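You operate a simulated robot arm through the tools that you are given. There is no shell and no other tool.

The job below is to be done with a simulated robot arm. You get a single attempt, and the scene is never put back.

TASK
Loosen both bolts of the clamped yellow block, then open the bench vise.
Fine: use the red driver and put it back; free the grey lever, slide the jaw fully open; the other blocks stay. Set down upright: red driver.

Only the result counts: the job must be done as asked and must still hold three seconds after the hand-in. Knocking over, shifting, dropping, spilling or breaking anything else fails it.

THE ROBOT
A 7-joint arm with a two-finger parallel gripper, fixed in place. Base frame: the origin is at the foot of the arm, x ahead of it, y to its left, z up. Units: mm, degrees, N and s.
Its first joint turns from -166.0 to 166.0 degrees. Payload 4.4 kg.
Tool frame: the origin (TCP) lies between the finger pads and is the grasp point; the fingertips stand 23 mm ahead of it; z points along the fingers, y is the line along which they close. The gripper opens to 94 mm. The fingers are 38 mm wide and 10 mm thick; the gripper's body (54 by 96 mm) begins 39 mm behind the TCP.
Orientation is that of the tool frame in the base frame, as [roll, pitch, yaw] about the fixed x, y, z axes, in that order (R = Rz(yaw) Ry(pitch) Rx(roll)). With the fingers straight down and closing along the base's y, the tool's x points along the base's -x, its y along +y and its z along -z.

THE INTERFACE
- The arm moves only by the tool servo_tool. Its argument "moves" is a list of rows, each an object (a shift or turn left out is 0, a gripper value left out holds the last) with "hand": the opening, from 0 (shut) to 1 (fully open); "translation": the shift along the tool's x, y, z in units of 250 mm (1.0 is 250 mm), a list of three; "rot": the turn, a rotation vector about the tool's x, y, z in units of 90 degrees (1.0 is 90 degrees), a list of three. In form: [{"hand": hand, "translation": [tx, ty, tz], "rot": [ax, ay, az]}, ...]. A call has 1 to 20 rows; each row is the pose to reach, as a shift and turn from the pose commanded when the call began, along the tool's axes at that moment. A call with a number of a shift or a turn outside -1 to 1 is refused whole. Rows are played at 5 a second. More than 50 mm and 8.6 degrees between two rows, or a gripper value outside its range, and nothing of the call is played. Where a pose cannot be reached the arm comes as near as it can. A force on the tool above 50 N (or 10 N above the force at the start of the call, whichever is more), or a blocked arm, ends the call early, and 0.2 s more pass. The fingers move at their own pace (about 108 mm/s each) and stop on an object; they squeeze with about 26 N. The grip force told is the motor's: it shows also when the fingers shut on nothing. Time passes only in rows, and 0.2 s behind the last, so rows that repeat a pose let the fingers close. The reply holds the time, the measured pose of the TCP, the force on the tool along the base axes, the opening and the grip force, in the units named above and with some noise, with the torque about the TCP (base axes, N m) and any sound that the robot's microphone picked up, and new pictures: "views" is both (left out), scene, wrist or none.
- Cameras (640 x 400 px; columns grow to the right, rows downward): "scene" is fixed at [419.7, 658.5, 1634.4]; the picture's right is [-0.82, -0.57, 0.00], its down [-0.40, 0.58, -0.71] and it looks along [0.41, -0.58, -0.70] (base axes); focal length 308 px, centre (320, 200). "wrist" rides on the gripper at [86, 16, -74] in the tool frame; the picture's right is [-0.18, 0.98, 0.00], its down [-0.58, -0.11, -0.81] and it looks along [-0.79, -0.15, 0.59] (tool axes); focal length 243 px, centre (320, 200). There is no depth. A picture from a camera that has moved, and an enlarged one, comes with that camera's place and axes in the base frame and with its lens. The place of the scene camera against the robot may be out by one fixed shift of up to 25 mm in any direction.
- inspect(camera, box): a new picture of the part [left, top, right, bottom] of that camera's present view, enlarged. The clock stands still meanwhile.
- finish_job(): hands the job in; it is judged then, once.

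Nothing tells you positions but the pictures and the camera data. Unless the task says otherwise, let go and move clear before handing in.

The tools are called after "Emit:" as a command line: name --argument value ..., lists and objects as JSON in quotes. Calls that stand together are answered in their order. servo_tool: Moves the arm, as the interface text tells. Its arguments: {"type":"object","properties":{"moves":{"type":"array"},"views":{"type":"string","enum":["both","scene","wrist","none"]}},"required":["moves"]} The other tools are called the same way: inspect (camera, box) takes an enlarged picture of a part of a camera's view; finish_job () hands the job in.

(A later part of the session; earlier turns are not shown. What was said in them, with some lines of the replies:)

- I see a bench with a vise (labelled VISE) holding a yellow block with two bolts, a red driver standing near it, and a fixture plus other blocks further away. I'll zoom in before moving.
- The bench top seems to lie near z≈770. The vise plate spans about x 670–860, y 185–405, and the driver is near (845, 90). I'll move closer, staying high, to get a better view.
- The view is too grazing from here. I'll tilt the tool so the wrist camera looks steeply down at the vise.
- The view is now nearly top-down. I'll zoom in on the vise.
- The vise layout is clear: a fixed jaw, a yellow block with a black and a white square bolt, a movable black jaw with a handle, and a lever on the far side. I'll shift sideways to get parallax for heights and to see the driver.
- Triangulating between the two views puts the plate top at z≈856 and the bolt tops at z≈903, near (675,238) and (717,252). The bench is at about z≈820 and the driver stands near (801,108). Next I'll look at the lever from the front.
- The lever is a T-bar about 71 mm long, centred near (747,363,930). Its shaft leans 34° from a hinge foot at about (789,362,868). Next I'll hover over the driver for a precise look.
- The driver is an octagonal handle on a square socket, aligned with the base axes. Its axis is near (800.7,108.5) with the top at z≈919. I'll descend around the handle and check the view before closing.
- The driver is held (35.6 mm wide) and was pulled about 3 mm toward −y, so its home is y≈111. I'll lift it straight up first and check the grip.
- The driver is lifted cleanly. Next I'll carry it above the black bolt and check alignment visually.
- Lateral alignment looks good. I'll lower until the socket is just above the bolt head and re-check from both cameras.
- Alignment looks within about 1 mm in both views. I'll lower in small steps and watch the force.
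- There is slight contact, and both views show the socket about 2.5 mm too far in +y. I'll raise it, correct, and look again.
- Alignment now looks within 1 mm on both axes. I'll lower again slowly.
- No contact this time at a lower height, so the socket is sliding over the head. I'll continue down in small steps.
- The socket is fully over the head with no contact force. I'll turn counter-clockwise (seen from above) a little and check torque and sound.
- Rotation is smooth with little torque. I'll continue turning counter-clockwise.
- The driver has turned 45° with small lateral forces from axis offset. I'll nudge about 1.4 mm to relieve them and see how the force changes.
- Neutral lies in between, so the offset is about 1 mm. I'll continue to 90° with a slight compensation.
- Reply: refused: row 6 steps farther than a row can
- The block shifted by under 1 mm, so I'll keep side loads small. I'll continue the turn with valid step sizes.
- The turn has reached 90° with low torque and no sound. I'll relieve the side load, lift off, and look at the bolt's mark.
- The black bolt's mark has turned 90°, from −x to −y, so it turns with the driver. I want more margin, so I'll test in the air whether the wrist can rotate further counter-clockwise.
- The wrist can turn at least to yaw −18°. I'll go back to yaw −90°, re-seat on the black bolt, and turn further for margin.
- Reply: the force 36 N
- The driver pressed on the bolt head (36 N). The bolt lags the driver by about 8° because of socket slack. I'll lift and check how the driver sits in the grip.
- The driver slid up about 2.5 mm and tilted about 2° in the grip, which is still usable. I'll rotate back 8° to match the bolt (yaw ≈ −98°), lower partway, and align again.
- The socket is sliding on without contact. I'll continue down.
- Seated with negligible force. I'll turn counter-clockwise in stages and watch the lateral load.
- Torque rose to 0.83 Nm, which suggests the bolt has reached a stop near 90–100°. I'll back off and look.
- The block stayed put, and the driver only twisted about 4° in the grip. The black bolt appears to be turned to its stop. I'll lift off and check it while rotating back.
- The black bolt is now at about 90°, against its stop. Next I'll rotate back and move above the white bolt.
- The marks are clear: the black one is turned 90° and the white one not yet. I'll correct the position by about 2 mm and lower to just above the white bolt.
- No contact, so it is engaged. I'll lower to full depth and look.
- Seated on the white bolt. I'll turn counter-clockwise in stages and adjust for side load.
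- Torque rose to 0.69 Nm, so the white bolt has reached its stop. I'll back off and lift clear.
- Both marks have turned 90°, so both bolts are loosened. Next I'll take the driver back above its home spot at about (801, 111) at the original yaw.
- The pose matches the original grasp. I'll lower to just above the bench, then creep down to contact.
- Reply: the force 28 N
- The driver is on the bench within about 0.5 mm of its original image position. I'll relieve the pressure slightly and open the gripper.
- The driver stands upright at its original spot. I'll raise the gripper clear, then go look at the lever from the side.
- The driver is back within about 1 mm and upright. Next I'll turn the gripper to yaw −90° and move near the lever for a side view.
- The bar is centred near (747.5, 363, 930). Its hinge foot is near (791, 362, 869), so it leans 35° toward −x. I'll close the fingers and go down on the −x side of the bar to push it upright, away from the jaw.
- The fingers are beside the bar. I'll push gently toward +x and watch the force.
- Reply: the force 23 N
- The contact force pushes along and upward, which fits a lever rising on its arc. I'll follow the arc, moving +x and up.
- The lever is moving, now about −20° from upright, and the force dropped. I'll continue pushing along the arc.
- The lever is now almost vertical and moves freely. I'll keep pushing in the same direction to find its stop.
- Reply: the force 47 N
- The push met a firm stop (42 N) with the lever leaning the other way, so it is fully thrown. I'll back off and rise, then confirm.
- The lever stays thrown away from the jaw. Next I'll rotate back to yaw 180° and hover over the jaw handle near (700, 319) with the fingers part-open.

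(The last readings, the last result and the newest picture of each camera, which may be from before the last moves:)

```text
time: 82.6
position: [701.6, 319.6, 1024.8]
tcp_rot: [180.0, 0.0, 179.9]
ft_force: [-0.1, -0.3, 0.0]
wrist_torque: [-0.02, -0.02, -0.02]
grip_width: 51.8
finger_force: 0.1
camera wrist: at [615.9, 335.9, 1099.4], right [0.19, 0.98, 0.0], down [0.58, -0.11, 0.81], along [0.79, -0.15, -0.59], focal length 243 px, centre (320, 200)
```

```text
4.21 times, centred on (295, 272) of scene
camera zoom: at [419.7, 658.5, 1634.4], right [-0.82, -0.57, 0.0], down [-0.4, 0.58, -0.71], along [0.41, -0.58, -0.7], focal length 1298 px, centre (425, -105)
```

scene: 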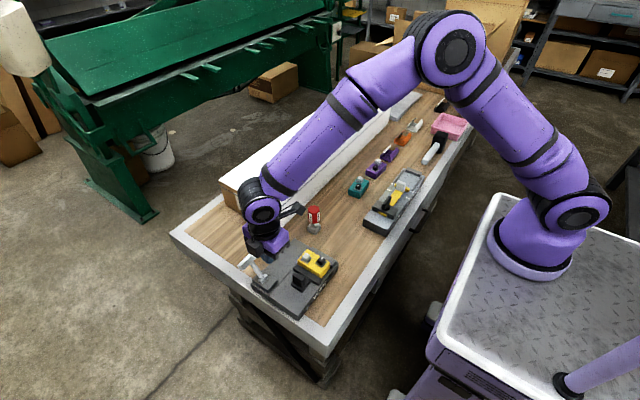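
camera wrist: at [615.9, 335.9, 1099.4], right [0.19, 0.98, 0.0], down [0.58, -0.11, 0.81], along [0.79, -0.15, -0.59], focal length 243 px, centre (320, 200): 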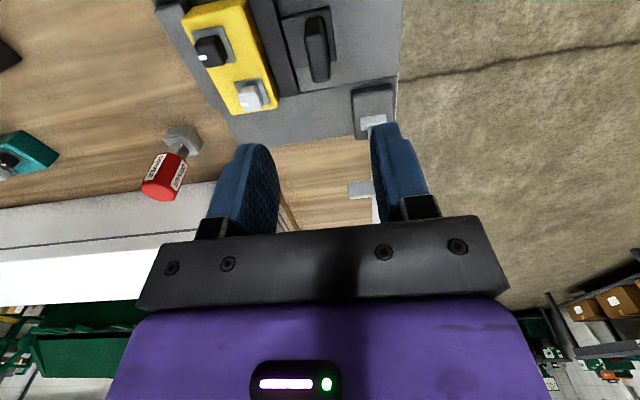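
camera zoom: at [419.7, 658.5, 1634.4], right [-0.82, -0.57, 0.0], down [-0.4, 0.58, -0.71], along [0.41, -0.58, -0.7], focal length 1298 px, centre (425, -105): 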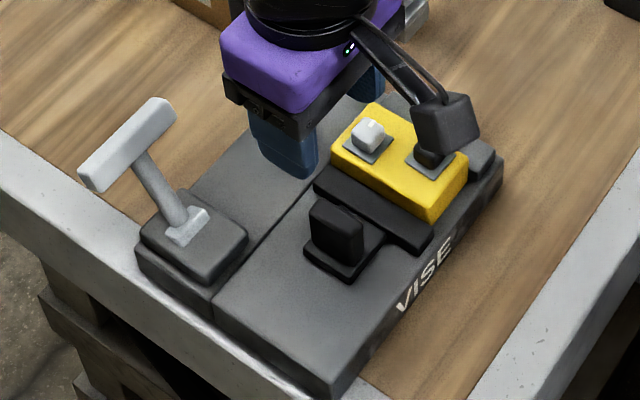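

The handle sits centred between the open fingers. I'll descend beside it, keeping the fingertips above the jaw bar.

Emit:
servo_tool --moves '[{"hand": 0.55, "translation": [0, 0, 0.12]}, {"hand": 0.55, "translation": [0, 0, 0.24]}, {"hand": 0.55, "translation": [0, 0, 0.34]}, {"hand": 0.55, "translation": [0, 0, 0.42]}, {"hand": 0.55, "translation": [0, 0, 0.46]}, {"hand": 0.55, "translation": [0, 0, 0.46]}]' --views "wrist"

Emit:
inspect --camera "wrist" --box '[210, 50, 430, 240]'

Emit:
inspect --camera "scene" --box '[265, 240, 335, 305]'

```text
time: 84.0
position: [701.6, 319.3, 909.8]
tcp_rot: [180.0, 0.0, 179.9]
ft_force: [0.6, 0.4, -0.1]
wrist_torque: [-0.01, -0.02, 0.0]
grip_width: 51.5
finger_force: 0.1
camera wrist: at [615.4, 335.8, 985.1], right [0.18, 0.98, 0.0], down [0.58, -0.11, 0.81], along [0.79, -0.15, -0.59], focal length 243 px, centre (320, 200)
```

wrist: 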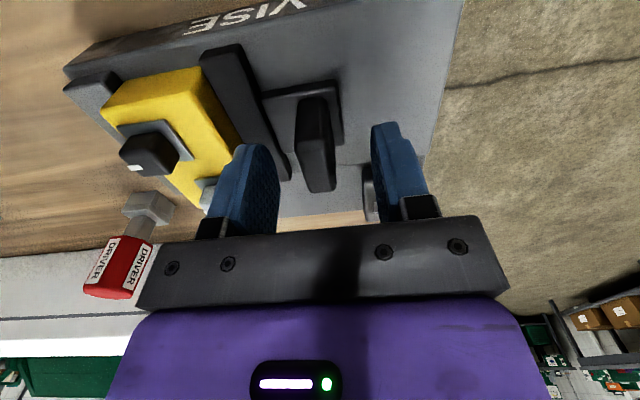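

```text
2.11 times, centred on (320, 145) of wrist
camera zoom: at [615.4, 335.8, 985.1], right [0.18, 0.98, 0.0], down [0.58, -0.11, 0.81], along [0.79, -0.15, -0.59], focal length 511 px, centre (320, 316)
```

zoom: 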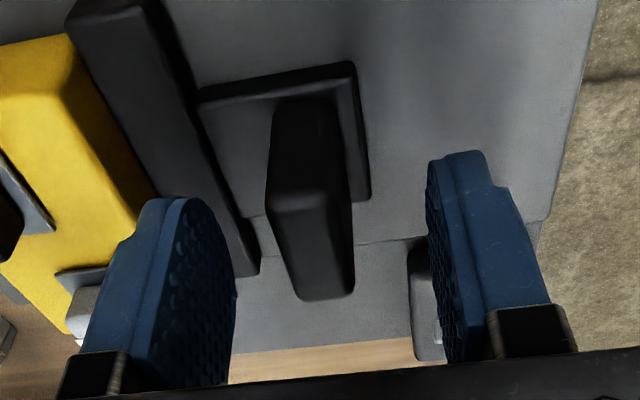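

```text
6.15 times, centred on (300, 272) of scene
camera zoom: at [419.7, 658.5, 1634.4], right [-0.82, -0.57, 0.0], down [-0.4, 0.58, -0.71], along [0.41, -0.58, -0.7], focal length 1897 px, centre (443, -246)
```

zoom: 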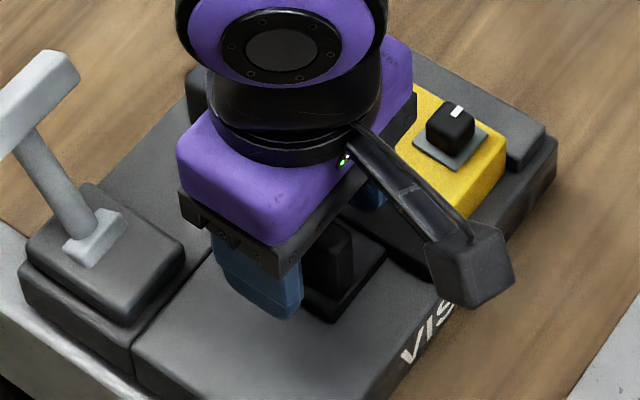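

Emit:
servo_tool --moves '[{"hand": 0.55, "translation": [0, 0, 0.012]}, {"hand": 0.55, "translation": [0, 0, 0.022]}, {"hand": 0.3, "translation": [0, 0, 0.022]}, {"hand": 0.1, "translation": [0, 0, 0.022]}, {"hand": 0.0, "translation": [0, 0, 0.022]}, {"hand": 0.0, "translation": [0, 0, 0.022]}]' --views "wrist"

Emit:
inspect --camera "wrist" --box '[210, 50, 430, 240]'

Emit:
inspect --camera "scene" --box '[265, 240, 335, 305]'

```text
time: 85.4
position: [701.7, 320.8, 903.8]
tcp_rot: [180.0, 0.0, 180.0]
ft_force: [0.5, -0.8, -0.1]
wrist_torque: [-0.02, -0.07, 0.24]
grip_width: 15.9
finger_force: 44.9
camera wrist: at [615.2, 336.6, 979.8], right [0.18, 0.98, 0.0], down [0.58, -0.11, 0.81], along [0.79, -0.15, -0.59], focal length 243 px, centre (320, 200)
```

wrist: 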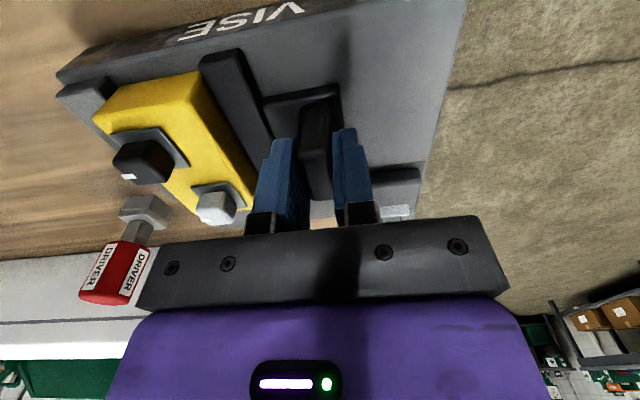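

```text
2.11 times, centred on (320, 145) of wrist
camera zoom: at [615.2, 336.6, 979.8], right [0.18, 0.98, 0.0], down [0.58, -0.11, 0.81], along [0.79, -0.15, -0.59], focal length 511 px, centre (320, 316)
```

zoom: 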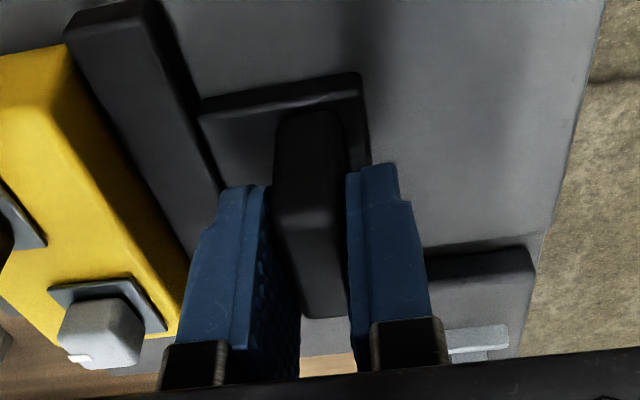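

```text
6.15 times, centred on (300, 272) of scene
camera zoom: at [419.7, 658.5, 1634.4], right [-0.82, -0.57, 0.0], down [-0.4, 0.58, -0.71], along [0.41, -0.58, -0.7], focal length 1897 px, centre (443, -246)
```

zoom: 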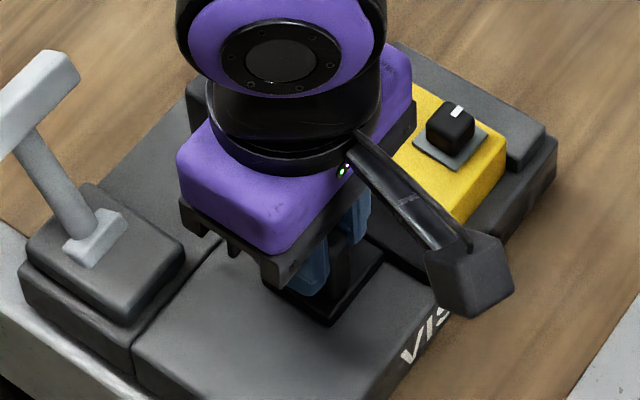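

The handle is gripped (15.9 mm). I'll slide the jaw toward +y, gently at first.

Emit:
servo_tool --moves '[{"hand": 0, "translation": [0, 0.015, 0]}, {"hand": 0, "translation": [0, 0.03, 0]}, {"hand": 0, "translation": [0, 0.045, 0]}, {"hand": 0, "translation": [0, 0.045, 0]}]' --views "wrist"

Emit:
inspect --camera "scene" --box '[265, 240, 335, 305]'

```text
time: 86.4
position: [701.1, 332.5, 904.0]
tcp_rot: [-180.0, 0.0, 180.0]
ft_force: [9.5, -1.4, -3.5]
wrist_torque: [-0.06, -1.33, 0.27]
grip_width: 16.1
finger_force: 44.5
camera wrist: at [615.1, 347.8, 979.8], right [0.18, 0.98, 0.0], down [0.58, -0.11, 0.81], along [0.79, -0.15, -0.59], focal length 243 px, centre (320, 200)
```

wrist: 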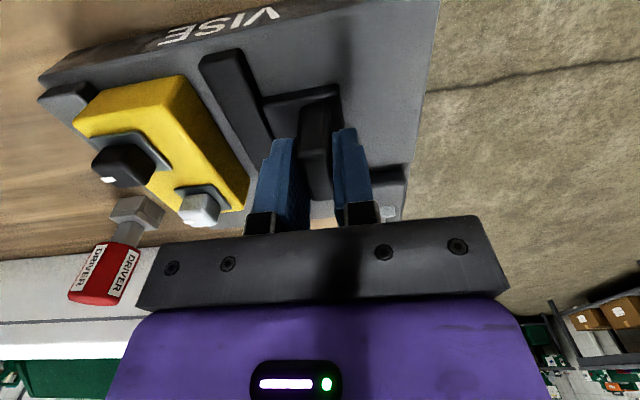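

```text
6.15 times, centred on (300, 272) of scene
camera zoom: at [419.7, 658.5, 1634.4], right [-0.82, -0.57, 0.0], down [-0.4, 0.58, -0.71], along [0.41, -0.58, -0.7], focal length 1897 px, centre (443, -246)
```

zoom: 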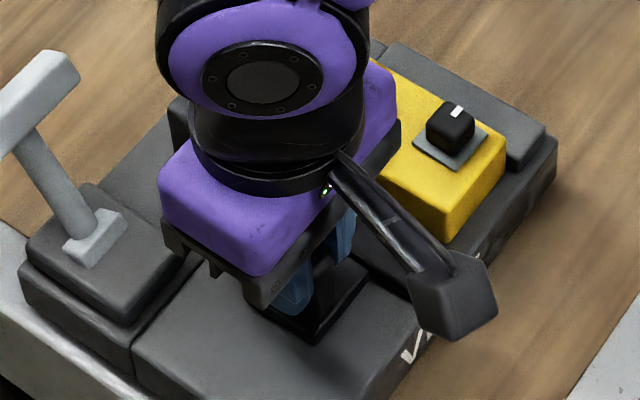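

The jaw has separated from the block. I'll continue sliding until it reaches its end stop.

Emit:
servo_tool --moves '[{"hand": 0, "translation": [0, 0.015, 0]}, {"hand": 0, "translation": [0, 0.03, 0]}, {"hand": 0, "translation": [0, 0.045, 0]}, {"hand": 0, "translation": [0, 0.06, 0]}, {"hand": 0, "translation": [0, 0.06, 0]}]' --views "wrist"

Emit:
inspect --camera "scene" --box '[265, 240, 335, 305]'

```text
time: 87.6
position: [700.4, 346.2, 905.2]
tcp_rot: [-180.0, -0.1, -180.0]
ft_force: [9.9, -0.9, 11.0]
wrist_torque: [0.01, 0.04, 0.23]
grip_width: 15.9
finger_force: 45.2
camera wrist: at [615.1, 362.3, 979.8], right [0.18, 0.98, 0.0], down [0.58, -0.11, 0.81], along [0.79, -0.15, -0.59], focal length 243 px, centre (320, 200)
```

wrist: 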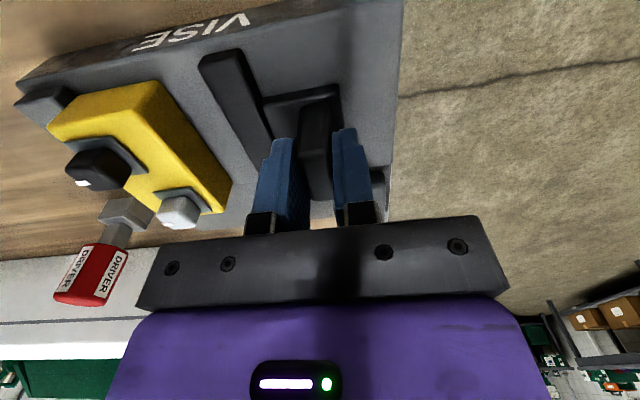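

```text
6.15 times, centred on (300, 272) of scene
camera zoom: at [419.7, 658.5, 1634.4], right [-0.82, -0.57, 0.0], down [-0.4, 0.58, -0.71], along [0.41, -0.58, -0.7], focal length 1897 px, centre (443, -246)
```

zoom: 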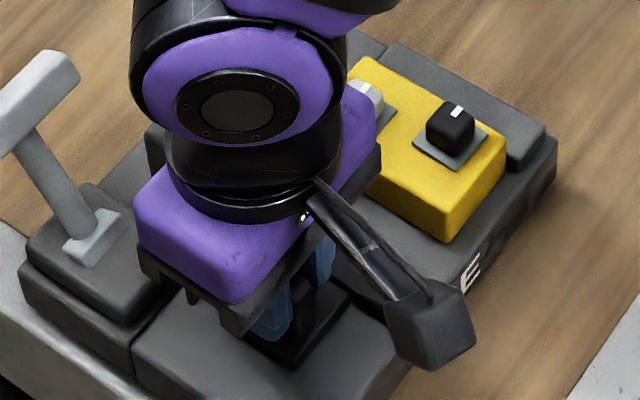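

Emit:
servo_tool --moves '[{"hand": 0, "translation": [0, 0.015, 0]}, {"hand": 0, "translation": [0, 0.03, 0]}, {"hand": 0, "translation": [0, 0.045, 0]}, {"hand": 0, "translation": [0, 0.06, 0]}, {"hand": 0, "translation": [0, 0.06, 0]}]' --views "wrist"

Emit:
inspect --camera "scene" --box '[265, 240, 335, 305]'

```text
time: 88.8
position: [700.7, 360.8, 904.3]
tcp_rot: [179.9, 0.1, 180.0]
ft_force: [22.4, -2.0, 19.1]
wrist_torque: [-0.2, 0.55, 0.64]
grip_width: 16.1
finger_force: 45.3
camera wrist: at [615.0, 376.7, 979.7], right [0.19, 0.98, 0.0], down [0.58, -0.11, 0.81], along [0.79, -0.15, -0.59], focal length 243 px, centre (320, 200)
```

wrist: 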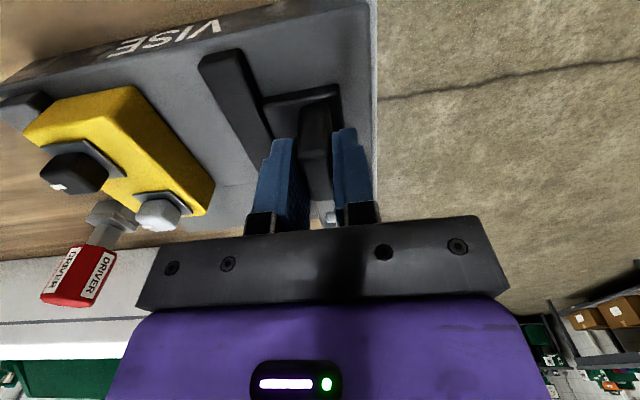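

```text
6.15 times, centred on (300, 272) of scene
camera zoom: at [419.7, 658.5, 1634.4], right [-0.82, -0.57, 0.0], down [-0.4, 0.58, -0.71], along [0.41, -0.58, -0.7], focal length 1897 px, centre (443, -246)
```

zoom: 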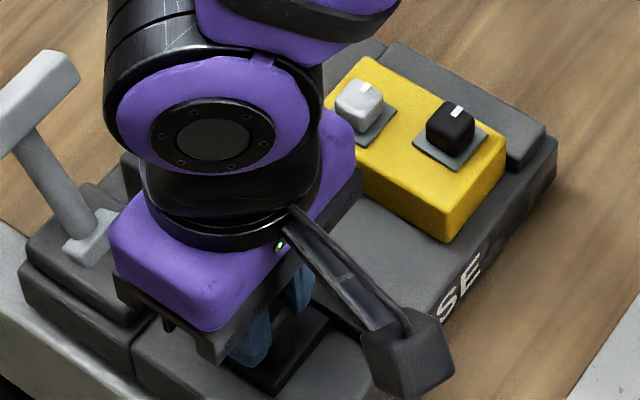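

Side forces are building from the rigid grip. I'll loosen the grip a little and push the handle with just the −y finger.

Emit:
servo_tool --moves '[{"hand": 0.3}, {"hand": 0.3}, {"hand": 0.3, "translation": [0, 0.015, 0]}, {"hand": 0.3, "translation": [0, 0.03, 0]}, {"hand": 0.3, "translation": [0, 0.045, 0]}, {"hand": 0.3, "translation": [0, 0.045, 0]}]' --views "wrist"

Emit:
inspect --camera "wrist" --box '[190, 20, 430, 240]'

Emit:
inspect --camera "scene" --box '[245, 225, 345, 320]'

```text
time: 90.2
position: [699.1, 372.2, 903.3]
tcp_rot: [179.9, 0.0, -180.0]
ft_force: [0.0, -0.9, 0.3]
wrist_torque: [-0.01, 0.0, 0.03]
grip_width: 28.7
finger_force: 0.3
camera wrist: at [613.7, 388.0, 978.7], right [0.18, 0.98, 0.0], down [0.58, -0.11, 0.81], along [0.79, -0.15, -0.59], focal length 243 px, centre (320, 200)
```

wrist: 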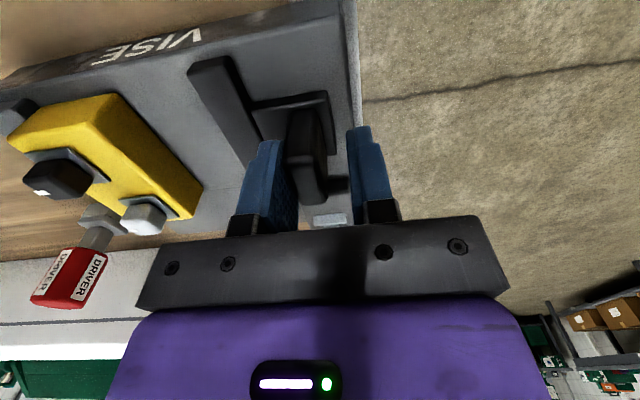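

```text
1.82 times, centred on (310, 130) of wrist
camera zoom: at [613.7, 388.0, 978.7], right [0.18, 0.98, 0.0], down [0.58, -0.11, 0.81], along [0.79, -0.15, -0.59], focal length 441 px, centre (338, 327)
```

zoom: 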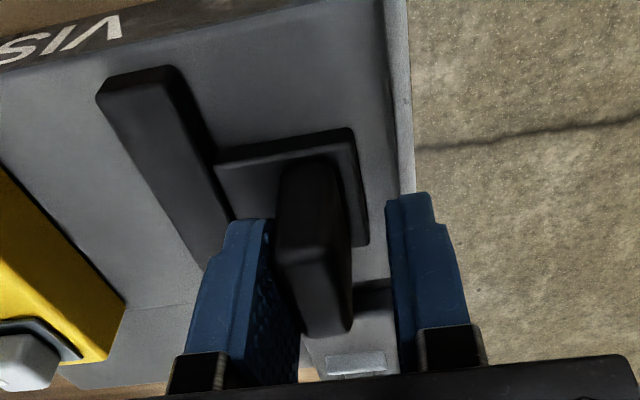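

```text
4.21 times, centred on (295, 272) of scene
camera zoom: at [419.7, 658.5, 1634.4], right [-0.82, -0.57, 0.0], down [-0.4, 0.58, -0.71], along [0.41, -0.58, -0.7], focal length 1298 px, centre (425, -105)
```

zoom: 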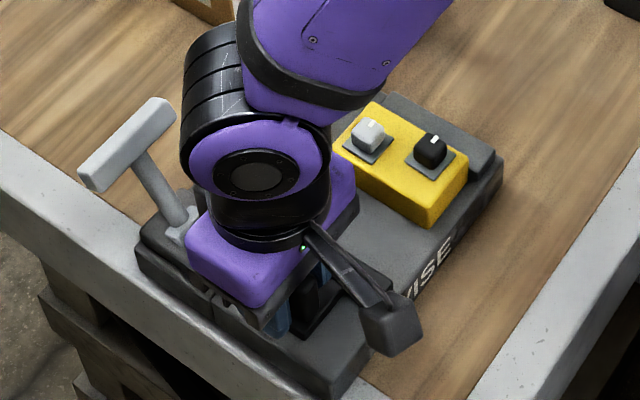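

Emit:
servo_tool --moves '[{"hand": 0.3, "translation": [0, 0.012, 0]}, {"hand": 0.3, "translation": [0, 0.024, 0]}, {"hand": 0.3, "translation": [0, 0.036, 0]}, {"hand": 0.3, "translation": [0, 0.036, 0]}]' --views "none"

Emit:
inspect --camera "wrist" --box '[190, 20, 430, 240]'

```text
time: 91.2
position: [699.0, 379.2, 904.2]
tcp_rot: [180.0, -0.1, 179.9]
ft_force: [-2.0, -29.1, -6.5]
wrist_torque: [-0.02, 0.27, 0.32]
grip_width: 41.2
finger_force: 14.5
```

```text
1.82 times, centred on (310, 130) of wrist
camera zoom: at [614.0, 395.0, 978.8], right [0.19, 0.98, 0.0], down [0.58, -0.11, 0.81], along [0.79, -0.15, -0.59], focal length 441 px, centre (338, 327)
```

zoom: 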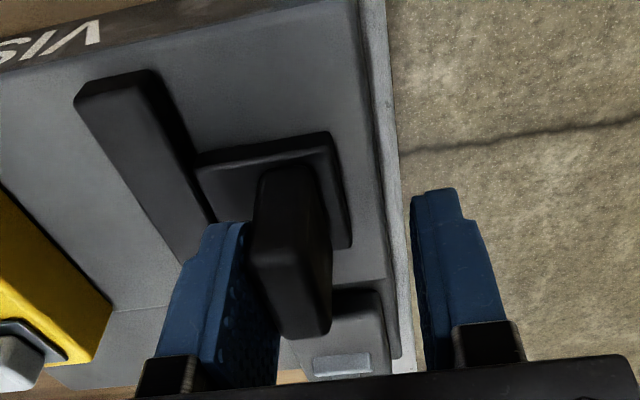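

The jaw resists at about 29 N and appears to be at its end after roughly 47 mm of travel. I'll re-grip at its current position and test the stop firmly.

Emit:
servo_tool --moves '[{"hand": 0.3, "translation": [0, -0.03, 0]}, {"hand": 0.3, "translation": [0, -0.06, 0]}, {"hand": 0.1, "translation": [0, -0.06, 0]}, {"hand": 0.0, "translation": [0, -0.06, 0]}, {"hand": 0.0, "translation": [0, -0.06, 0]}]' --views "none"

Emit:
servo_tool --moves '[{"hand": 0, "translation": [0, 0.006, 0]}, {"hand": 0, "translation": [0, 0.012, 0]}, {"hand": 0, "translation": [0, 0.012, 0]}]' --views "none"

Emit:
inspect --camera "wrist" --box '[190, 20, 430, 240]'

```text
time: 92.4
position: [700.8, 366.3, 904.6]
tcp_rot: [179.9, 0.0, -179.9]
ft_force: [0.9, -13.8, 10.4]
wrist_torque: [-0.22, 0.68, 0.43]
grip_width: 15.6
finger_force: 45.0
```

```text
time: 93.2
position: [699.7, 365.6, 905.7]
tcp_rot: [179.9, 0.2, 179.9]
ft_force: [-2.0, -33.7, 28.0]
wrist_torque: [-0.43, 0.63, 0.86]
grip_width: 16.0
finger_force: 45.2
```

```text
1.82 times, centred on (310, 130) of wrist
camera zoom: at [614.6, 382.2, 980.4], right [0.19, 0.98, 0.0], down [0.58, -0.11, 0.81], along [0.79, -0.15, -0.59], focal length 441 px, centre (338, 327)
```

zoom: 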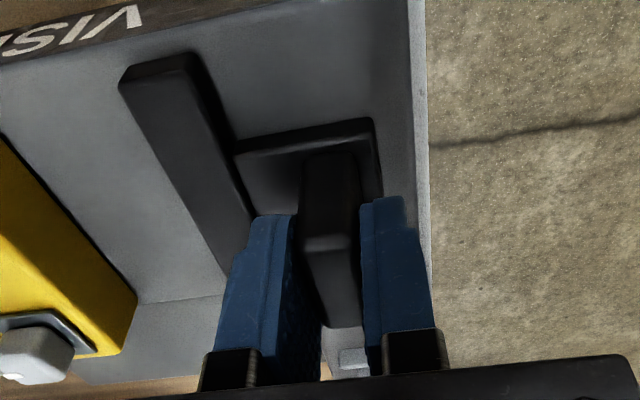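

The jaw does not move at 34 N, so it is at its hard stop and fully open. I'll relieve the load, open the fingers, and rise.

Emit:
servo_tool --moves '[{"hand": 0, "translation": [0, -0.015, -0.004]}, {"hand": 0, "translation": [0, -0.015, -0.004]}, {"hand": 0.25, "translation": [0, -0.015, -0.004]}, {"hand": 0.4, "translation": [0, -0.015, -0.004]}, {"hand": 0.4, "translation": [0, -0.015, -0.004]}]' --views "none"

Emit:
inspect --camera "wrist" --box '[190, 20, 430, 240]'

```text
time: 94.4
position: [700.0, 366.1, 904.5]
tcp_rot: [180.0, 0.0, 179.9]
ft_force: [-0.4, -0.3, 0.7]
wrist_torque: [0.01, 0.0, -0.03]
grip_width: 37.6
finger_force: 0.2
```

```text
1.82 times, centred on (310, 130) of wrist
camera zoom: at [613.9, 381.7, 980.0], right [0.18, 0.98, 0.0], down [0.58, -0.11, 0.81], along [0.79, -0.15, -0.59], focal length 441 px, centre (338, 327)
```

zoom: 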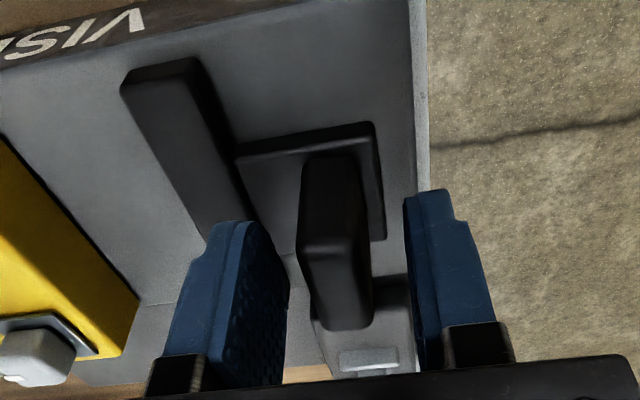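

Emit:
servo_tool --moves '[{"hand": 0.4, "translation": [0, 0, -0.06]}, {"hand": 0.4, "translation": [0, 0, -0.16]}, {"hand": 0.4, "translation": [0, 0, -0.3]}, {"hand": 0.4, "translation": [0, 0, -0.45]}, {"hand": 0.4, "translation": [0.1, 0, -0.6]}, {"hand": 0.4, "translation": [0.25, -0.1, -0.7]}, {"hand": 0.4, "translation": [0.4, -0.2, -0.8]}, {"hand": 0.4, "translation": [0.5, -0.3, -0.9]}, {"hand": 0.4, "translation": [0.5, -0.3, -0.9]}]' --views "both"

Emit:
inspect --camera "scene" --box '[245, 190, 355, 320]'

Emit:
inspect --camera "wrist" --box '[180, 0, 460, 220]'

```text
refused: row 6 steps farther than a row can; nothing moved
```

```text
3.08 times, centred on (300, 255) of scene
camera zoom: at [419.7, 658.5, 1634.4], right [-0.82, -0.57, 0.0], down [-0.4, 0.58, -0.71], along [0.41, -0.58, -0.7], focal length 948 px, centre (382, 31)
```

zoom: 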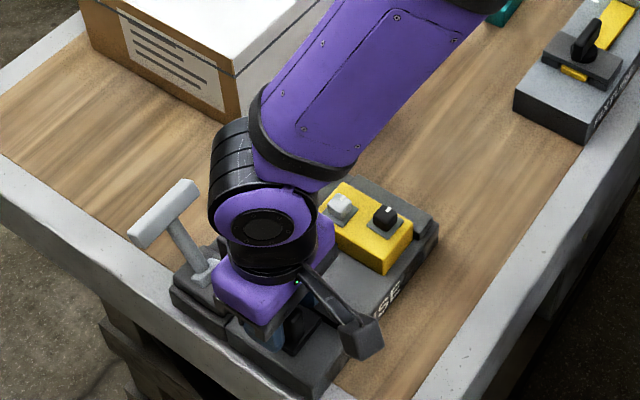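

```text
1.82 times, centred on (320, 110) of wrist
camera zoom: at [613.9, 381.7, 980.0], right [0.18, 0.98, 0.0], down [0.58, -0.11, 0.81], along [0.79, -0.15, -0.59], focal length 441 px, centre (320, 364)
```

zoom: 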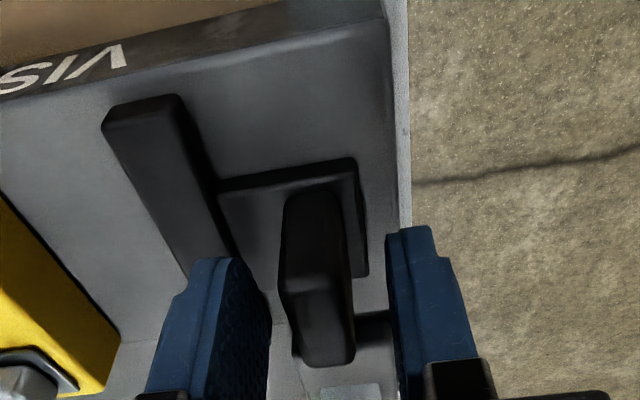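

Emit:
servo_tool --moves '[{"hand": 0.4, "translation": [0, 0, -0.06]}, {"hand": 0.4, "translation": [0, 0, -0.16]}, {"hand": 0.4, "translation": [0, 0, -0.3]}, {"hand": 0.4, "translation": [0, 0, -0.45]}, {"hand": 0.4, "translation": [0.06, 0, -0.58]}, {"hand": 0.4, "translation": [0.16, -0.04, -0.7]}, {"hand": 0.4, "translation": [0.28, -0.08, -0.8]}, {"hand": 0.4, "translation": [0.4, -0.14, -0.9]}, {"hand": 0.4, "translation": [0.5, -0.2, -1.0]}, {"hand": 0.4, "translation": [0.5, -0.2, -1.0]}]' --views "both"

Emit:
inspect --camera "scene" --box '[245, 190, 355, 320]'

Emit:
inspect --camera "wrist" --box '[180, 0, 460, 220]'

```text
time: 96.6
position: [573.8, 312.6, 1157.1]
tcp_rot: [-180.0, 0.0, -180.0]
ft_force: [0.4, -0.3, 0.3]
wrist_torque: [-0.03, 0.06, -0.01]
grip_width: 37.5
finger_force: 0.0
camera wrist: at [486.6, 327.3, 1232.2], right [0.18, 0.98, 0.0], down [0.58, -0.11, 0.81], along [0.79, -0.15, -0.59], focal length 243 px, centre (320, 200)
```

scene: 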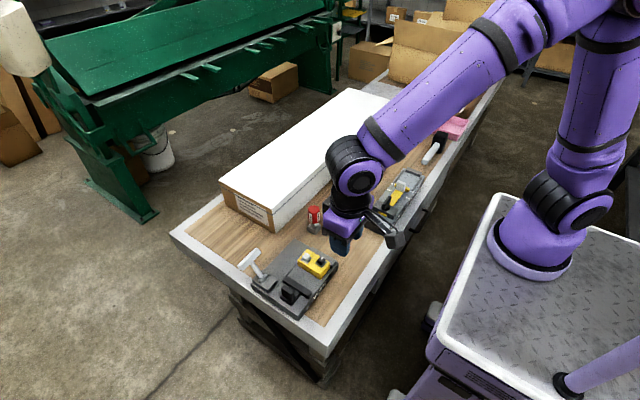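
wrist: 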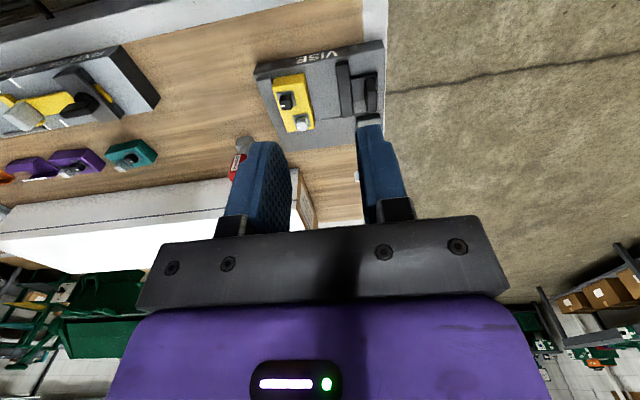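

```text
3.08 times, centred on (300, 255) of scene
camera zoom: at [419.7, 658.5, 1634.4], right [-0.82, -0.57, 0.0], down [-0.4, 0.58, -0.71], along [0.41, -0.58, -0.7], focal length 948 px, centre (382, 31)
```

zoom: 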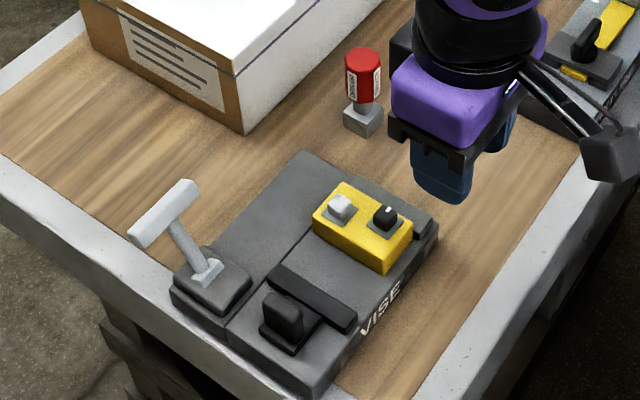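

```text
1.82 times, centred on (320, 110) of wrist
camera zoom: at [486.6, 327.3, 1232.2], right [0.18, 0.98, 0.0], down [0.58, -0.11, 0.81], along [0.79, -0.15, -0.59], focal length 441 px, centre (320, 364)
```

zoom: 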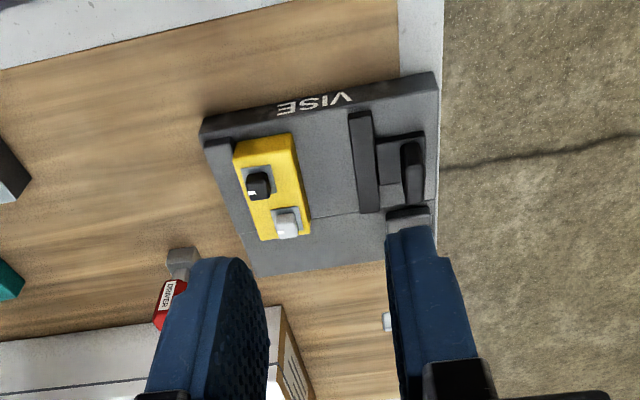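

The jaw is open, the lever is thrown, the driver stands upright, and both marks are turned. I'll take one last close look before handing in.

Emit:
inspect --camera "scene" --box '[260, 235, 345, 310]'

Emit:
inspect --camera "scene" --box '[295, 195, 335, 245]'

```text
5.33 times, centred on (302, 272) of scene
camera zoom: at [419.7, 658.5, 1634.4], right [-0.82, -0.57, 0.0], down [-0.4, 0.58, -0.71], along [0.41, -0.58, -0.7], focal length 1644 px, centre (413, -187)
```

zoom: 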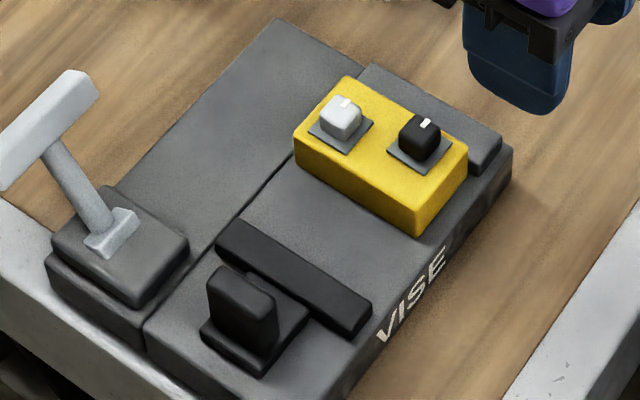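

```text
8.00 times, centred on (315, 220) of scene
camera zoom: at [419.7, 658.5, 1634.4], right [-0.82, -0.57, 0.0], down [-0.4, 0.58, -0.71], along [0.41, -0.58, -0.7], focal length 2466 px, centre (360, 40)
```

zoom: 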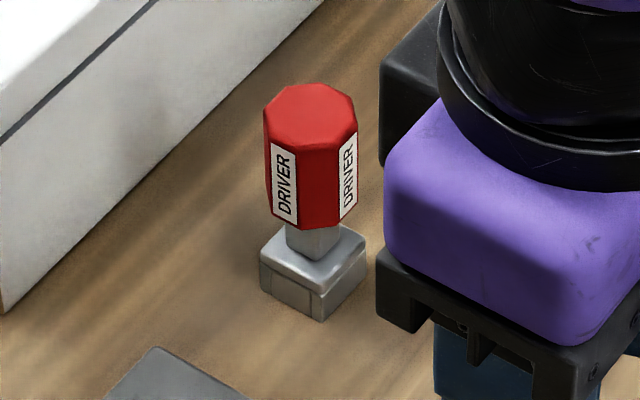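

Both bolts are turned to their stops, the lever is thrown, the jaw is at its open stop, and the driver is upright in its place. The arm is clear, so I'm handing in.

Emit:
finish_job

```text
The job is handed in.
```

I loosened both bolts on the yellow block, opened the vise, and handed the job in; no verdict came back. The last pictures, taken with the arm clear, show:

- **Bolts:** The black and white bolts each turned about 90° counter-clockwise with the red driver, until they hit a stop. Both marks show the turn.
- **Lever:** The grey lever swung from leaning about 35° over the jaw to its stop on the other side. It stayed there after I let go.
- **Jaw:** It slid about 47 mm and would not move further at 34 N, so I took that as fully open.
- **Driver:** It stands upright within about 1 mm of its starting position.
- **Other blocks:** The arm never touched them, and they look unmoved.

The yellow block shifted about 1 mm in the vise while I turned the bolts. While I was fitting the driver back onto the black bolt, it pressed on the bolt head with about 36 N. I saw no damage to either.
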